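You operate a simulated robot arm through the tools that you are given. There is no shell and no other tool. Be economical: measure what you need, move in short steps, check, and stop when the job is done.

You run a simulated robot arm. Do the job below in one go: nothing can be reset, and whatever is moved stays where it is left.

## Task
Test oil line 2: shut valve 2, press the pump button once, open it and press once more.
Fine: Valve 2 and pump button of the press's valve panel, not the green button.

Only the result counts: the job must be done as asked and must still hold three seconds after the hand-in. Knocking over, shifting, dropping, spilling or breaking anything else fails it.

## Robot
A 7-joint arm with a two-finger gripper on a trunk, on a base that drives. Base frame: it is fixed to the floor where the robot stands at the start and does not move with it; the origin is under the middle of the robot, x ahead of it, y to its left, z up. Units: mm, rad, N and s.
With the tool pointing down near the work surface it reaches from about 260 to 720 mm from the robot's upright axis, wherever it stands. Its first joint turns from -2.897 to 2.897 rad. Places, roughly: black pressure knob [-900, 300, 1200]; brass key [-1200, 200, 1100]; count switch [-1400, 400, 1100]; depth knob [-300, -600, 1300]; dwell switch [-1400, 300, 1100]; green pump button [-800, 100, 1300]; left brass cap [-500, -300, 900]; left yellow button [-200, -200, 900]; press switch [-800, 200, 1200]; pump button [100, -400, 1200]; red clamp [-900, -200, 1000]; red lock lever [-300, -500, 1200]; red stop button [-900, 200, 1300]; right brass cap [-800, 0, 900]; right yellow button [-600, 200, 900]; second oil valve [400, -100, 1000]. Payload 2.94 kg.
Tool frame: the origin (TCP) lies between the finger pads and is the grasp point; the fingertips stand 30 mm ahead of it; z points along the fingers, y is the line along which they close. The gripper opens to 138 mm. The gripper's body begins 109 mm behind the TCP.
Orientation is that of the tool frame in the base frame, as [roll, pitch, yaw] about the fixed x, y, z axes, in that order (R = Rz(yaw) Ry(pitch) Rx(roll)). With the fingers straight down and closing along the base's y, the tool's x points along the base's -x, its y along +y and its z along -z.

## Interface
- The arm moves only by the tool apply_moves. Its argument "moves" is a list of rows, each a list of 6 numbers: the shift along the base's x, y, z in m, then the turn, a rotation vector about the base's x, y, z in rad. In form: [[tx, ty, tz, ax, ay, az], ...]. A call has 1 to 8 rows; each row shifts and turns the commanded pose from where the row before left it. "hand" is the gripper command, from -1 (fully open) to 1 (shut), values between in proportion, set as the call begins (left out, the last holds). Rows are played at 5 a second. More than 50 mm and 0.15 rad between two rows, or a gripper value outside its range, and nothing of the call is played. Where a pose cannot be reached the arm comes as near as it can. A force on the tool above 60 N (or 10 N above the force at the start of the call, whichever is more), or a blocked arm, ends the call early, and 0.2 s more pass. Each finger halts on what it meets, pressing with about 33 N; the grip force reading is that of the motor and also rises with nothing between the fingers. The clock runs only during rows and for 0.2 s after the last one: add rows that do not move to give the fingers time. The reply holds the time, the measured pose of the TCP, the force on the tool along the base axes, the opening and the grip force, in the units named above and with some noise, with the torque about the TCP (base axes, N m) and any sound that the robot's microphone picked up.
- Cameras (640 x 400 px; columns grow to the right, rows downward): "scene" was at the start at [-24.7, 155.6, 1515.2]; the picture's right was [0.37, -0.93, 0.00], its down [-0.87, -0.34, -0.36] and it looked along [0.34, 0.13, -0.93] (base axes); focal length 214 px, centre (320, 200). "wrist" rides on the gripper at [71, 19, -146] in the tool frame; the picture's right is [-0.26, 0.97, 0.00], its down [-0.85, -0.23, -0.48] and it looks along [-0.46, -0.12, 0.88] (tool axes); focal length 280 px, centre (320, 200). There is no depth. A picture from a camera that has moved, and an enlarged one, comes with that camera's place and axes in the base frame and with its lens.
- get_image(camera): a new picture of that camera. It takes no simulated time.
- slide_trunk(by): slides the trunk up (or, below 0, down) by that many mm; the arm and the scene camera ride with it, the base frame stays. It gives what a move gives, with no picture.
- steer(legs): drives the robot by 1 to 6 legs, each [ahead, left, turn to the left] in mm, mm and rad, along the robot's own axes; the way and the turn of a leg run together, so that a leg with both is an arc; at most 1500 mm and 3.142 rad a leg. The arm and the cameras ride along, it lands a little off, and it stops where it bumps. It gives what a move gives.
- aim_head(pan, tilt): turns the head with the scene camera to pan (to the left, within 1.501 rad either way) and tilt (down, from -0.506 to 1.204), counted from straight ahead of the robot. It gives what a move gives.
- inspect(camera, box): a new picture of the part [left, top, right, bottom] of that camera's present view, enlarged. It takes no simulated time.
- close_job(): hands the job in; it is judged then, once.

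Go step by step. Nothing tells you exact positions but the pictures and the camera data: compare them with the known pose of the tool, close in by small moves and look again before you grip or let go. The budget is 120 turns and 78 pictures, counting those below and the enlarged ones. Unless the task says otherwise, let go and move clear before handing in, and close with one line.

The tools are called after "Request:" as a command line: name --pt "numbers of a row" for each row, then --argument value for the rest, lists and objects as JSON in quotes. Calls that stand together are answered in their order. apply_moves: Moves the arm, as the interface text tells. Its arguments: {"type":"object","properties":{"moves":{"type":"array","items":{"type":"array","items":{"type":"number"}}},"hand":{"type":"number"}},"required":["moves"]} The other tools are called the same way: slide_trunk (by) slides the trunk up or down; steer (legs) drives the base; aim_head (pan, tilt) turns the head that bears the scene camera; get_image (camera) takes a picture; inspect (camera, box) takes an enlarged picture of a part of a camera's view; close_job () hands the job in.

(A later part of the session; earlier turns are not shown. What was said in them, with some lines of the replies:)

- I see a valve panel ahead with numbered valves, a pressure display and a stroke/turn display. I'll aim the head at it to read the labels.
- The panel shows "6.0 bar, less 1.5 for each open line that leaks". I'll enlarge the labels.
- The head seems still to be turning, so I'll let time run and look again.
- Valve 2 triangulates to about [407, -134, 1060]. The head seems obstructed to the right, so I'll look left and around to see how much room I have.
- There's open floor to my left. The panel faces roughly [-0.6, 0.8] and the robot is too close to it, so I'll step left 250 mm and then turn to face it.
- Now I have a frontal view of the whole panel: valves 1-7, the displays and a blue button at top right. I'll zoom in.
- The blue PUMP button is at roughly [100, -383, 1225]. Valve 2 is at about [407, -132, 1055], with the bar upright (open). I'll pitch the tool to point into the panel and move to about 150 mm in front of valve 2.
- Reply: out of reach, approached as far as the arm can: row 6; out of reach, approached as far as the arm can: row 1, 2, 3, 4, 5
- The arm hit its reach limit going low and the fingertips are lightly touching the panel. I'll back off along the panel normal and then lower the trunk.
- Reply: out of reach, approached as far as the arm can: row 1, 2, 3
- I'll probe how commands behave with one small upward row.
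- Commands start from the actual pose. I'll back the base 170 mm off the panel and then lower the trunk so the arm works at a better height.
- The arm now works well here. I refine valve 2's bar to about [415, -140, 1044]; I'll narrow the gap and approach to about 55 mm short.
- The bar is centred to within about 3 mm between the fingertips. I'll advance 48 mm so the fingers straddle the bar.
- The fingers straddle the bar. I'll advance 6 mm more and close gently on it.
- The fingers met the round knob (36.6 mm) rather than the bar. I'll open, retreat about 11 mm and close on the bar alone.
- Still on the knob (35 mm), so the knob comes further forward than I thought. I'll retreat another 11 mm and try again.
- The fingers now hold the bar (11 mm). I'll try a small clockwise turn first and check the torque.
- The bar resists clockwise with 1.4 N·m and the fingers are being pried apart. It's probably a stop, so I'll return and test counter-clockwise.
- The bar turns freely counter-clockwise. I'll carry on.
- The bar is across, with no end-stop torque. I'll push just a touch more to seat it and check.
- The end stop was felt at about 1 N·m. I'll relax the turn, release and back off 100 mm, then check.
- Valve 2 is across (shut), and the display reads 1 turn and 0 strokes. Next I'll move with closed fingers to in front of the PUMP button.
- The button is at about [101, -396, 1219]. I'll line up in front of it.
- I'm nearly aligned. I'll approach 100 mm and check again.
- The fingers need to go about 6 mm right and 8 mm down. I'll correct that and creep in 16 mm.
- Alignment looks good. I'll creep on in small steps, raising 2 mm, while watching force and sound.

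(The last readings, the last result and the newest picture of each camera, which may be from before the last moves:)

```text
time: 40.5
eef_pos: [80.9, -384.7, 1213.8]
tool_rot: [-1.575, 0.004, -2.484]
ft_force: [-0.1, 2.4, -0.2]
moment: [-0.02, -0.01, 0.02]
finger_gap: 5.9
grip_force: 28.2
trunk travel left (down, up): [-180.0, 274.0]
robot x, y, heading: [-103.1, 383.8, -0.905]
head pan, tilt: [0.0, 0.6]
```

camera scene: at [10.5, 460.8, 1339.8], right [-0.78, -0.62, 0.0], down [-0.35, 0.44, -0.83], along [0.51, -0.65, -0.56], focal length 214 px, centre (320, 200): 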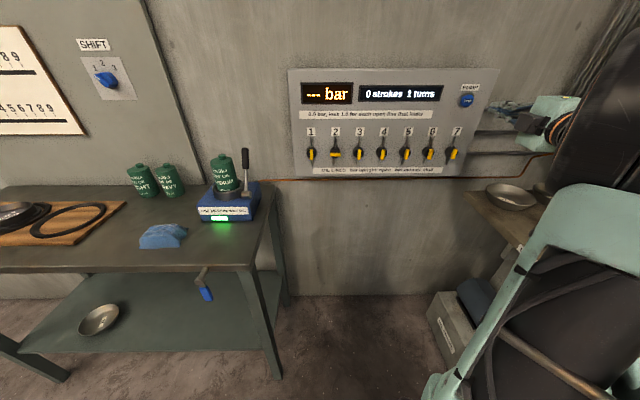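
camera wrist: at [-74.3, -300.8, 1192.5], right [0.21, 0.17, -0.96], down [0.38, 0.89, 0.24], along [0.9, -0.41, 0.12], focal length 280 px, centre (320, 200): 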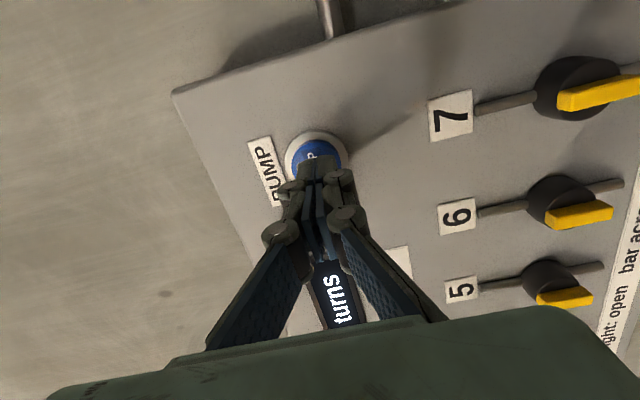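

Contact is starting at the tips. I'll keep pressing in small steps.

Request:
apply_moves --pt "0.0018 -0.0024 0 0 0 0" --pt "0.0018 -0.0024 0 0 0 0"

Request:
inspect --camera "scene" --box '[290, 60, 530, 200]'

```text
time: 41.1
eef_pos: [83.5, -387.5, 1214.3]
tool_rot: [-1.574, 0.003, -2.483]
ft_force: [-2.5, 10.2, -0.9]
moment: [0.03, 0.08, 0.18]
finger_gap: 5.9
grip_force: 28.8
trunk travel left (down, up): [-180.0, 274.0]
robot x, y, heading: [-104.0, 385.3, -0.901]
head pan, tilt: [0.0, 0.6]
heard: click
```

```text
2.67 times, centred on (410, 130) of scene
camera zoom: at [10.1, 462.3, 1339.7], right [-0.79, -0.62, 0.0], down [-0.35, 0.44, -0.83], along [0.51, -0.65, -0.56], focal length 572 px, centre (80, 387)
```

zoom: 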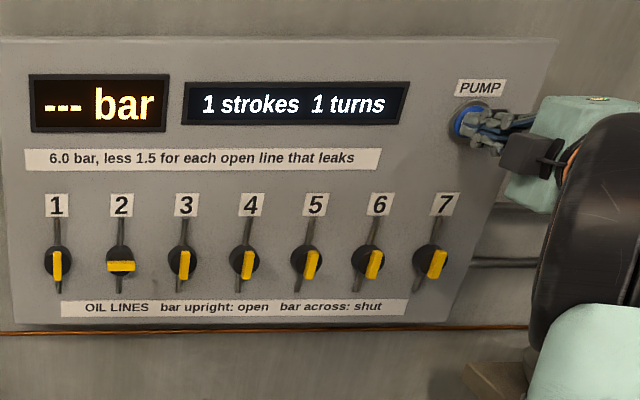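

There was a click and the display shows 1 stroke. I'll back straight off and let the reading settle.

Request:
apply_moves --pt "-0.0122 0.0158 0 0 0 0" --pt "-0.0122 0.0158 0 0 0 0" --pt "-0.0244 0.0316 0 0 0 0" --pt "-0.0244 0.0316 0 0 0 0" --pt "0 0 0 0 0 0"

Request:
apply_moves --pt "0 0 0 0 0 0" --pt "0 0 0 0 0 0" --pt "0 0 0 0 0 0" --pt "0 0 0 0 0 0" --pt "0 0 0 0 0 0" --pt "0 0 0 0 0 0" --pt "0 0 0 0 0 0" --pt "0 0 0 0 0 0"

Request:
inspect --camera "scene" --box '[290, 60, 530, 200]'

```text
time: 42.3
eef_pos: [12.2, -295.4, 1213.8]
tool_rot: [-1.574, 0.003, -2.481]
ft_force: [-0.3, 0.5, -0.8]
moment: [-0.02, 0.02, 0.01]
finger_gap: 0.2
grip_force: 28.2
trunk travel left (down, up): [-180.0, 274.0]
robot x, y, heading: [-104.4, 382.0, -0.906]
head pan, tilt: [0.0, 0.6]
```

```text
time: 44.1
eef_pos: [11.7, -295.9, 1213.6]
tool_rot: [-1.575, 0.003, -2.482]
ft_force: [-0.1, -2.0, 0.3]
moment: [0.01, 0.02, 0.03]
finger_gap: 0.1
grip_force: 28.7
trunk travel left (down, up): [-180.0, 274.0]
robot x, y, heading: [-103.4, 381.9, -0.902]
head pan, tilt: [0.0, 0.6]
```

```text
2.67 times, centred on (410, 130) of scene
camera zoom: at [10.6, 461.0, 1339.8], right [-0.78, -0.62, 0.0], down [-0.35, 0.44, -0.83], along [0.51, -0.65, -0.56], focal length 572 px, centre (80, 387)
```

zoom: 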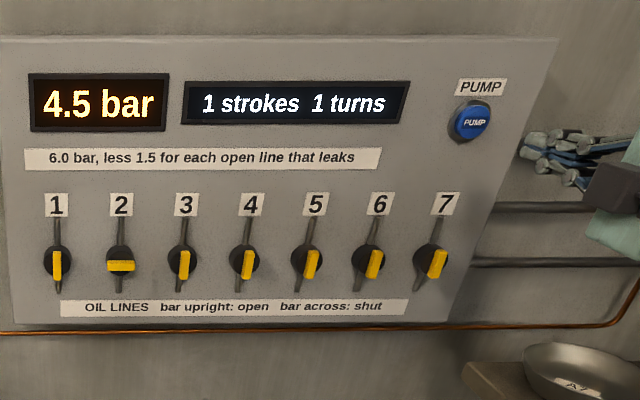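

The reading is 4.5 bar with one stroke. I'll return to valve 2 along the same way, with the gap open.

Request:
apply_moves --pt "0.03146 0.02646 -0.01696 0 0 0" --pt "0.03146 0.02646 -0.01696 0 0 0" --pt "0.03146 0.02646 -0.01696 0 0 0" --pt "0.03146 0.02646 -0.01696 0 0 0" --pt "0.03146 0.02646 -0.01696 0 0 0" --hand 0.3

Request:
apply_moves --pt "0.03146 0.02646 -0.01696 0 0 0" --pt "0.03146 0.02646 -0.01696 0 0 0" --pt "0.03146 0.02646 -0.01696 0 0 0" --pt "0.03146 0.02646 -0.01696 0 0 0" --pt "0.03146 0.02646 -0.01696 0 0 0" --pt "0 0 0 0 0 0"

Request:
get_image --camera "wrist"

```text
time: 45.3
eef_pos: [165.8, -162.4, 1129.4]
tool_rot: [-1.574, 0.005, -2.485]
ft_force: [-0.6, 0.3, -1.0]
moment: [0.0, 0.04, 0.01]
finger_gap: 48.4
grip_force: 0.2
trunk travel left (down, up): [-180.0, 274.0]
robot x, y, heading: [-102.9, 380.1, -0.9]
head pan, tilt: [0.0, 0.6]
```

```text
time: 46.7
eef_pos: [325.9, -31.1, 1044.1]
tool_rot: [-1.574, 0.005, -2.484]
ft_force: [0.1, 0.3, -0.2]
moment: [0.0, 0.02, -0.01]
finger_gap: 48.3
grip_force: 0.0
trunk travel left (down, up): [-180.0, 274.0]
robot x, y, heading: [-105.1, 382.5, -0.903]
head pan, tilt: [0.0, 0.6]
```

```text
38 pictures are left
camera wrist: at [181.1, 40.9, 1024.2], right [0.21, 0.16, -0.96], down [0.38, 0.89, 0.23], along [0.9, -0.41, 0.12], focal length 280 px, centre (320, 200)
```

wrist: 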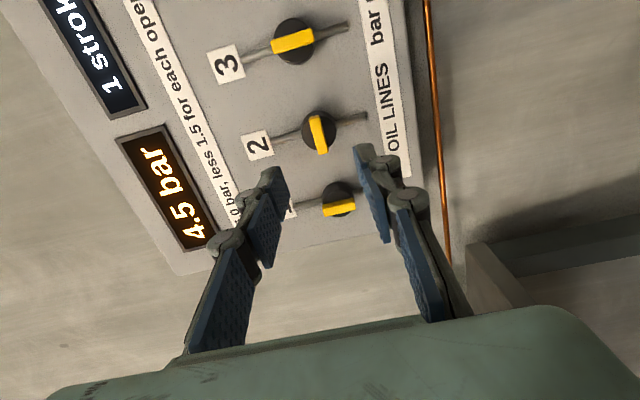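

I'm at exactly the release standoff. I'll go in, grip and turn clockwise back to upright.

Request:
apply_moves --pt "0.0204 -0.0264 0 0 0 0" --pt "0.0204 -0.0264 0 0 0 0" --pt "0.0208 -0.0258 0 0 0 0" --pt "0 0 0 0 0 0"

Request:
apply_moves --pt "0 0 0 0 0 0" --pt "0 0 0 0 0 0" --pt "0 0 0 0 0 0" --pt "0 0 0 0 0 0" --hand 1

Request:
get_image --camera "wrist"

```text
time: 47.7
eef_pos: [386.8, -109.5, 1043.7]
tool_rot: [-1.575, 0.003, -2.483]
ft_force: [-0.5, 0.1, 0.4]
moment: [-0.01, -0.02, -0.03]
finger_gap: 48.1
grip_force: 0.1
trunk travel left (down, up): [-180.0, 274.0]
robot x, y, heading: [-105.5, 385.2, -0.905]
head pan, tilt: [0.0, 0.6]
```

```text
time: 48.7
eef_pos: [386.1, -110.2, 1043.5]
tool_rot: [-1.573, 0.004, -2.483]
ft_force: [3.1, -3.4, 4.6]
moment: [-0.08, -0.09, -0.03]
finger_gap: 10.7
grip_force: 37.8
trunk travel left (down, up): [-180.0, 274.0]
robot x, y, heading: [-107.5, 381.6, -0.903]
head pan, tilt: [0.0, 0.6]
```

```text
37 pictures are left
camera wrist: at [241.7, -38.2, 1025.1], right [0.21, 0.16, -0.96], down [0.38, 0.9, 0.23], along [0.9, -0.41, 0.13], focal length 280 px, centre (320, 200)
```

wrist: 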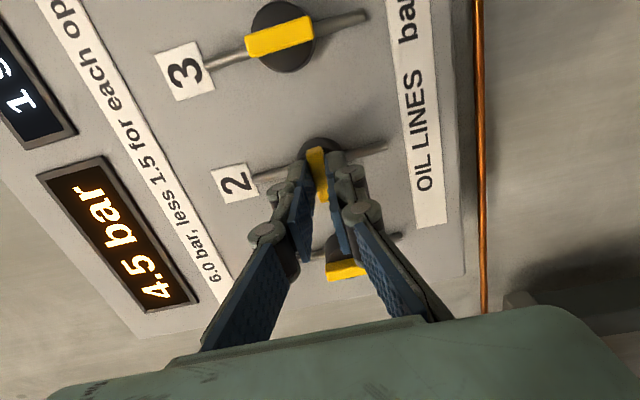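

Request:
apply_moves --pt "0 0 0 0.08 -0.1035 0" --pt "0 0 0 0.08 -0.1035 0" --pt "0 0 0 0.08 -0.1035 0" --pt "0 0 0 0.08 -0.1035 0" --pt "0 0 0 0.08 -0.1035 0" --pt "0 0 0 0.08 -0.1035 0"

Request:
apply_moves --pt "0 0 0 0.08 -0.1035 0" --pt "0 0 0 0.08 -0.1035 0" --pt "0 0 0 0.08 -0.1035 0" --pt "0 0 0 0.08 -0.1035 0" --pt "0 0 0 0.08 -0.1035 0" --pt "0 0 0 0.08 -0.1035 0" --pt "0 0 0 0 0 0"

Request:
get_image --camera "wrist"

```text
time: 50.1
eef_pos: [387.7, -108.7, 1043.2]
tool_rot: [-1.572, 0.791, -2.483]
ft_force: [5.7, -11.0, 4.1]
moment: [0.39, 0.36, -0.66]
finger_gap: 10.7
grip_force: 37.5
trunk travel left (down, up): [-180.0, 274.0]
robot x, y, heading: [-105.3, 381.2, -0.899]
head pan, tilt: [0.0, 0.6]
```

```text
time: 51.7
eef_pos: [388.1, -108.1, 1043.1]
tool_rot: [1.982, 1.566, 1.071]
ft_force: [-0.9, -1.9, -3.8]
moment: [0.58, 0.57, -0.01]
finger_gap: 10.8
grip_force: 37.8
trunk travel left (down, up): [-180.0, 274.0]
robot x, y, heading: [-101.3, 384.0, -0.904]
head pan, tilt: [0.0, 0.6]
```

```text
36 pictures are left
camera wrist: at [314.4, 18.7, 971.6], right [0.76, 0.59, 0.27], down [-0.48, 0.23, 0.85], along [0.44, -0.77, 0.46], focal length 280 px, centre (320, 200)
```

wrist: 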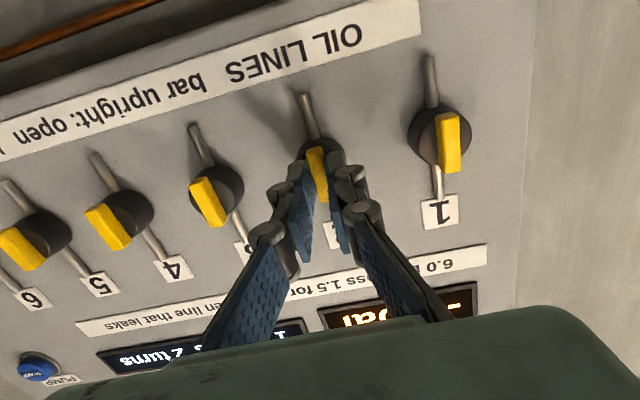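

The bar is upright again and the counter shows 2 turns. I'll nudge it to the stop, then release and back off.

Request:
apply_moves --pt "0 0 0 0.03 -0.039 0" --pt "0 0 0 0 0 0" --pt "0 0 0 -0.03 0.039 0" --pt "0 0 0 0 0 0"

Request:
apply_moves --pt "0 0 0 0 0 0" --pt "0 0 0 0 0 0" --pt "-0.0204 0.0264 0 0 0 0" --pt "-0.0204 0.0264 0 0 0 0" --pt "-0.0204 0.0264 0 0 0 0" --pt "0 0 0 0 0 0" --hand 0.3

Request:
get_image --camera "wrist"

```text
time: 52.7
eef_pos: [389.0, -108.2, 1042.3]
tool_rot: [1.973, 1.567, 1.062]
ft_force: [-0.4, 2.3, -10.5]
moment: [-0.44, -0.32, 0.06]
finger_gap: 10.8
grip_force: 38.0
trunk travel left (down, up): [-180.0, 274.0]
robot x, y, heading: [-104.5, 388.4, -0.902]
head pan, tilt: [0.0, 0.6]
```

```text
time: 54.1
eef_pos: [326.5, -29.0, 1045.1]
tool_rot: [0.901, 1.568, -0.011]
ft_force: [0.1, -0.4, 1.0]
moment: [0.06, 0.02, 0.01]
finger_gap: 48.5
grip_force: 0.0
trunk travel left (down, up): [-180.0, 274.0]
robot x, y, heading: [-104.8, 382.7, -0.905]
head pan, tilt: [0.0, 0.6]
```

```text
35 pictures are left
camera wrist: at [252.8, 98.2, 972.7], right [0.76, 0.59, 0.26], down [-0.48, 0.23, 0.85], along [0.44, -0.77, 0.46], focal length 280 px, centre (320, 200)
```

wrist: 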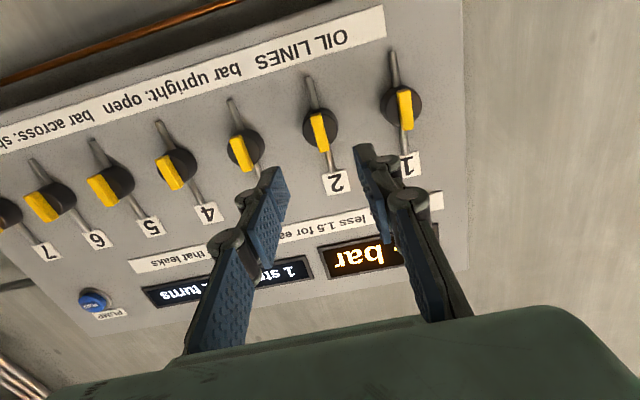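

Valve 2 is open again (upright). I'll return to the button standoff in the same pressing orientation.

Request:
apply_moves --pt "-0.0262 -0.0222 0.01406 -0.08 0.1035 0" --pt "-0.0262 -0.0222 0.01406 -0.08 0.1035 0" --pt "-0.0262 -0.0222 0.01406 -0.08 0.1035 0" --pt "-0.0262 -0.0222 0.01406 -0.08 0.1035 0" --pt "-0.0262 -0.0222 0.01406 -0.08 0.1035 0" --pt "-0.0262 -0.0222 0.01406 -0.08 0.1035 0" --hand 1

Request:
apply_moves --pt "-0.0262 -0.0222 0.01406 -0.08 0.1035 0" --pt "-0.0262 -0.0222 0.01406 -0.08 0.1035 0" --pt "-0.0262 -0.0222 0.01406 -0.08 0.1035 0" --pt "-0.0262 -0.0222 0.01406 -0.08 0.1035 0" --pt "-0.0262 -0.0222 0.01406 -0.08 0.1035 0" --pt "-0.0262 -0.0222 0.01406 -0.08 0.1035 0" --pt "0 0 0 0 0 0"

Request:
inspect --camera "scene" --box '[290, 60, 530, 200]'

```text
time: 55.5
eef_pos: [168.3, -162.1, 1129.0]
tool_rot: [-1.572, 0.787, -2.482]
ft_force: [0.5, 0.3, 0.9]
moment: [0.01, -0.01, 0.01]
finger_gap: 0.1
grip_force: 28.5
trunk travel left (down, up): [-180.0, 274.0]
robot x, y, heading: [-105.4, 384.6, -0.907]
head pan, tilt: [0.0, 0.6]
```

```text
time: 57.1
eef_pos: [12.8, -294.2, 1215.7]
tool_rot: [-1.574, 0.004, -2.483]
ft_force: [-0.6, -0.5, 0.1]
moment: [0.0, -0.01, -0.01]
finger_gap: 0.0
grip_force: 28.1
trunk travel left (down, up): [-180.0, 274.0]
robot x, y, heading: [-104.9, 385.2, -0.901]
head pan, tilt: [0.0, 0.6]
```

```text
2.67 times, centred on (410, 130) of scene
camera zoom: at [10.5, 460.9, 1339.8], right [-0.78, -0.62, 0.0], down [-0.35, 0.44, -0.83], along [0.51, -0.65, -0.56], focal length 572 px, centre (80, 387)
```

zoom: 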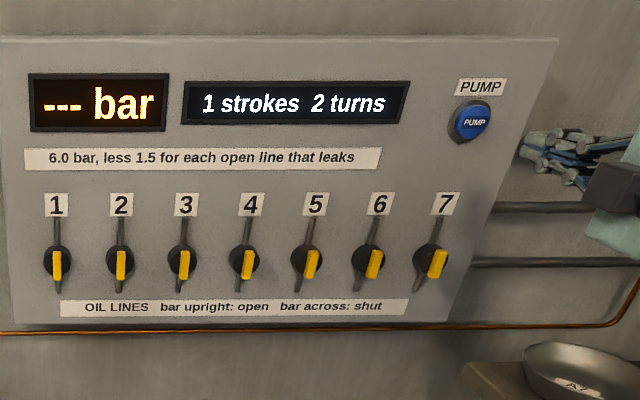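

1 stroke, 2 turns, all valves upright. I'll make the second press along the same line.

Request:
apply_moves --pt "0.0212 -0.0285 -0.0005 0 0 0" --pt "0.0212 -0.0285 -0.0005 0 0 0" --pt "0.0208 -0.0287 -0.0005 0 0 0" --pt "0 0 0 0 0 0"

Request:
apply_moves --pt "0.0018 -0.0024 0 0 0 0" --pt "0.0018 -0.0024 0 0 0 0"

Request:
apply_moves --pt "0.0018 -0.0024 0 0 0 0"

```text
time: 58.1
eef_pos: [74.9, -382.1, 1214.0]
tool_rot: [-1.572, 0.004, -2.483]
ft_force: [-0.7, -0.3, 0.5]
moment: [-0.02, 0.01, -0.01]
finger_gap: 0.2
grip_force: 28.2
trunk travel left (down, up): [-180.0, 274.0]
robot x, y, heading: [-105.1, 385.3, -0.901]
head pan, tilt: [0.0, 0.6]
```

```text
time: 58.7
eef_pos: [78.3, -386.7, 1212.1]
tool_rot: [-1.573, 0.004, -2.483]
ft_force: [-1.5, 1.8, -0.4]
moment: [0.02, 0.02, 0.03]
finger_gap: 6.0
grip_force: 28.7
trunk travel left (down, up): [-180.0, 274.0]
robot x, y, heading: [-102.6, 386.6, -0.903]
head pan, tilt: [0.0, 0.6]
```

```text
time: 59.1
eef_pos: [79.7, -389.9, 1212.1]
tool_rot: [-1.571, 0.005, -2.483]
ft_force: [-2.3, 4.4, 1.1]
moment: [-0.02, -0.04, 0.08]
finger_gap: 6.0
grip_force: 28.3
trunk travel left (down, up): [-180.0, 274.0]
robot x, y, heading: [-103.9, 383.7, -0.903]
head pan, tilt: [0.0, 0.6]
heard: click
```

Click heard. I'll check the counter before withdrawing.

Request:
inspect --camera "scene" --box '[290, 60, 530, 200]'

```text
2.67 times, centred on (410, 130) of scene
camera zoom: at [10.3, 461.7, 1339.7], right [-0.78, -0.62, 0.0], down [-0.35, 0.44, -0.83], along [0.51, -0.65, -0.56], focal length 572 px, centre (80, 387)
```

zoom: 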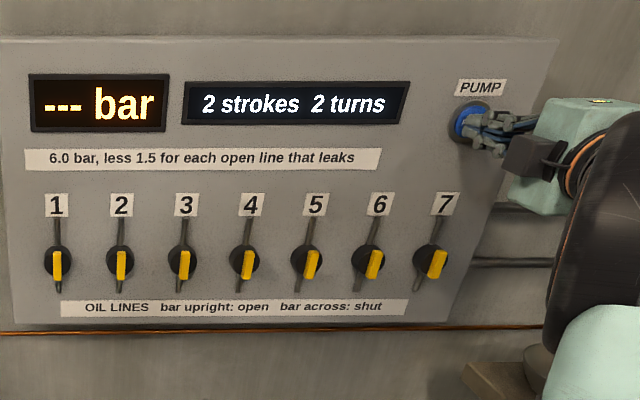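

2 strokes and 2 turns are registered. I'll withdraw and let the reading settle.

Request:
apply_moves --pt "-0.0122 0.0158 0 0 0 0" --pt "-0.0122 0.0158 0 0 0 0" --pt "-0.0244 0.0316 0 0 0 0" --pt "-0.0244 0.0316 0 0 0 0" --pt "0 0 0 0 0 0"

Request:
apply_moves --pt "0 0 0 0 0 0" --pt "0 0 0 0 0 0" --pt "0 0 0 0 0 0" --pt "0 0 0 0 0 0" --pt "0 0 0 0 0 0" --pt "0 0 0 0 0 0" --pt "0 0 0 0 0 0" --pt "0 0 0 0 0 0"

Request:
inspect --camera "scene" --box '[290, 60, 530, 200]'

```text
time: 60.3
eef_pos: [6.4, -295.3, 1212.2]
tool_rot: [-1.573, 0.006, -2.482]
ft_force: [-0.4, -0.6, 0.8]
moment: [0.0, 0.03, -0.02]
finger_gap: 0.0
grip_force: 28.7
trunk travel left (down, up): [-180.0, 274.0]
robot x, y, heading: [-103.1, 383.1, -0.9]
head pan, tilt: [0.0, 0.6]
```

```text
time: 62.1
eef_pos: [5.8, -295.8, 1211.9]
tool_rot: [-1.574, 0.005, -2.482]
ft_force: [0.9, 0.0, -0.6]
moment: [0.02, -0.02, -0.01]
finger_gap: 0.1
grip_force: 28.6
trunk travel left (down, up): [-180.0, 274.0]
robot x, y, heading: [-104.6, 384.9, -0.899]
head pan, tilt: [0.0, 0.6]
```

```text
2.67 times, centred on (410, 130) of scene
camera zoom: at [10.6, 461.0, 1339.8], right [-0.78, -0.62, 0.0], down [-0.35, 0.44, -0.83], along [0.51, -0.65, -0.56], focal length 572 px, centre (80, 387)
```

zoom: 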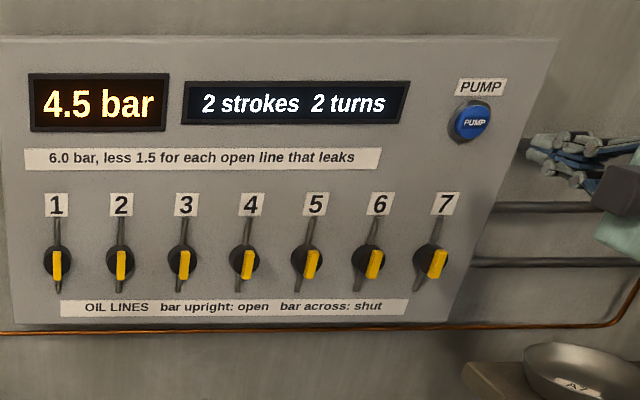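

The panel reads 4.5 bar, 2 strokes and 2 turns, valve 2 is open again, and the hand is clear, so I'm handing in.

Request:
close_job

```text
The job is handed in.
```

Line 2 is tested: the panel read 4.5 bar with valve 2 shut and 4.5 bar with it open again (2 strokes, 2 turns), so by the panel's rule line 2 does not leak, and valve 2 is left open.
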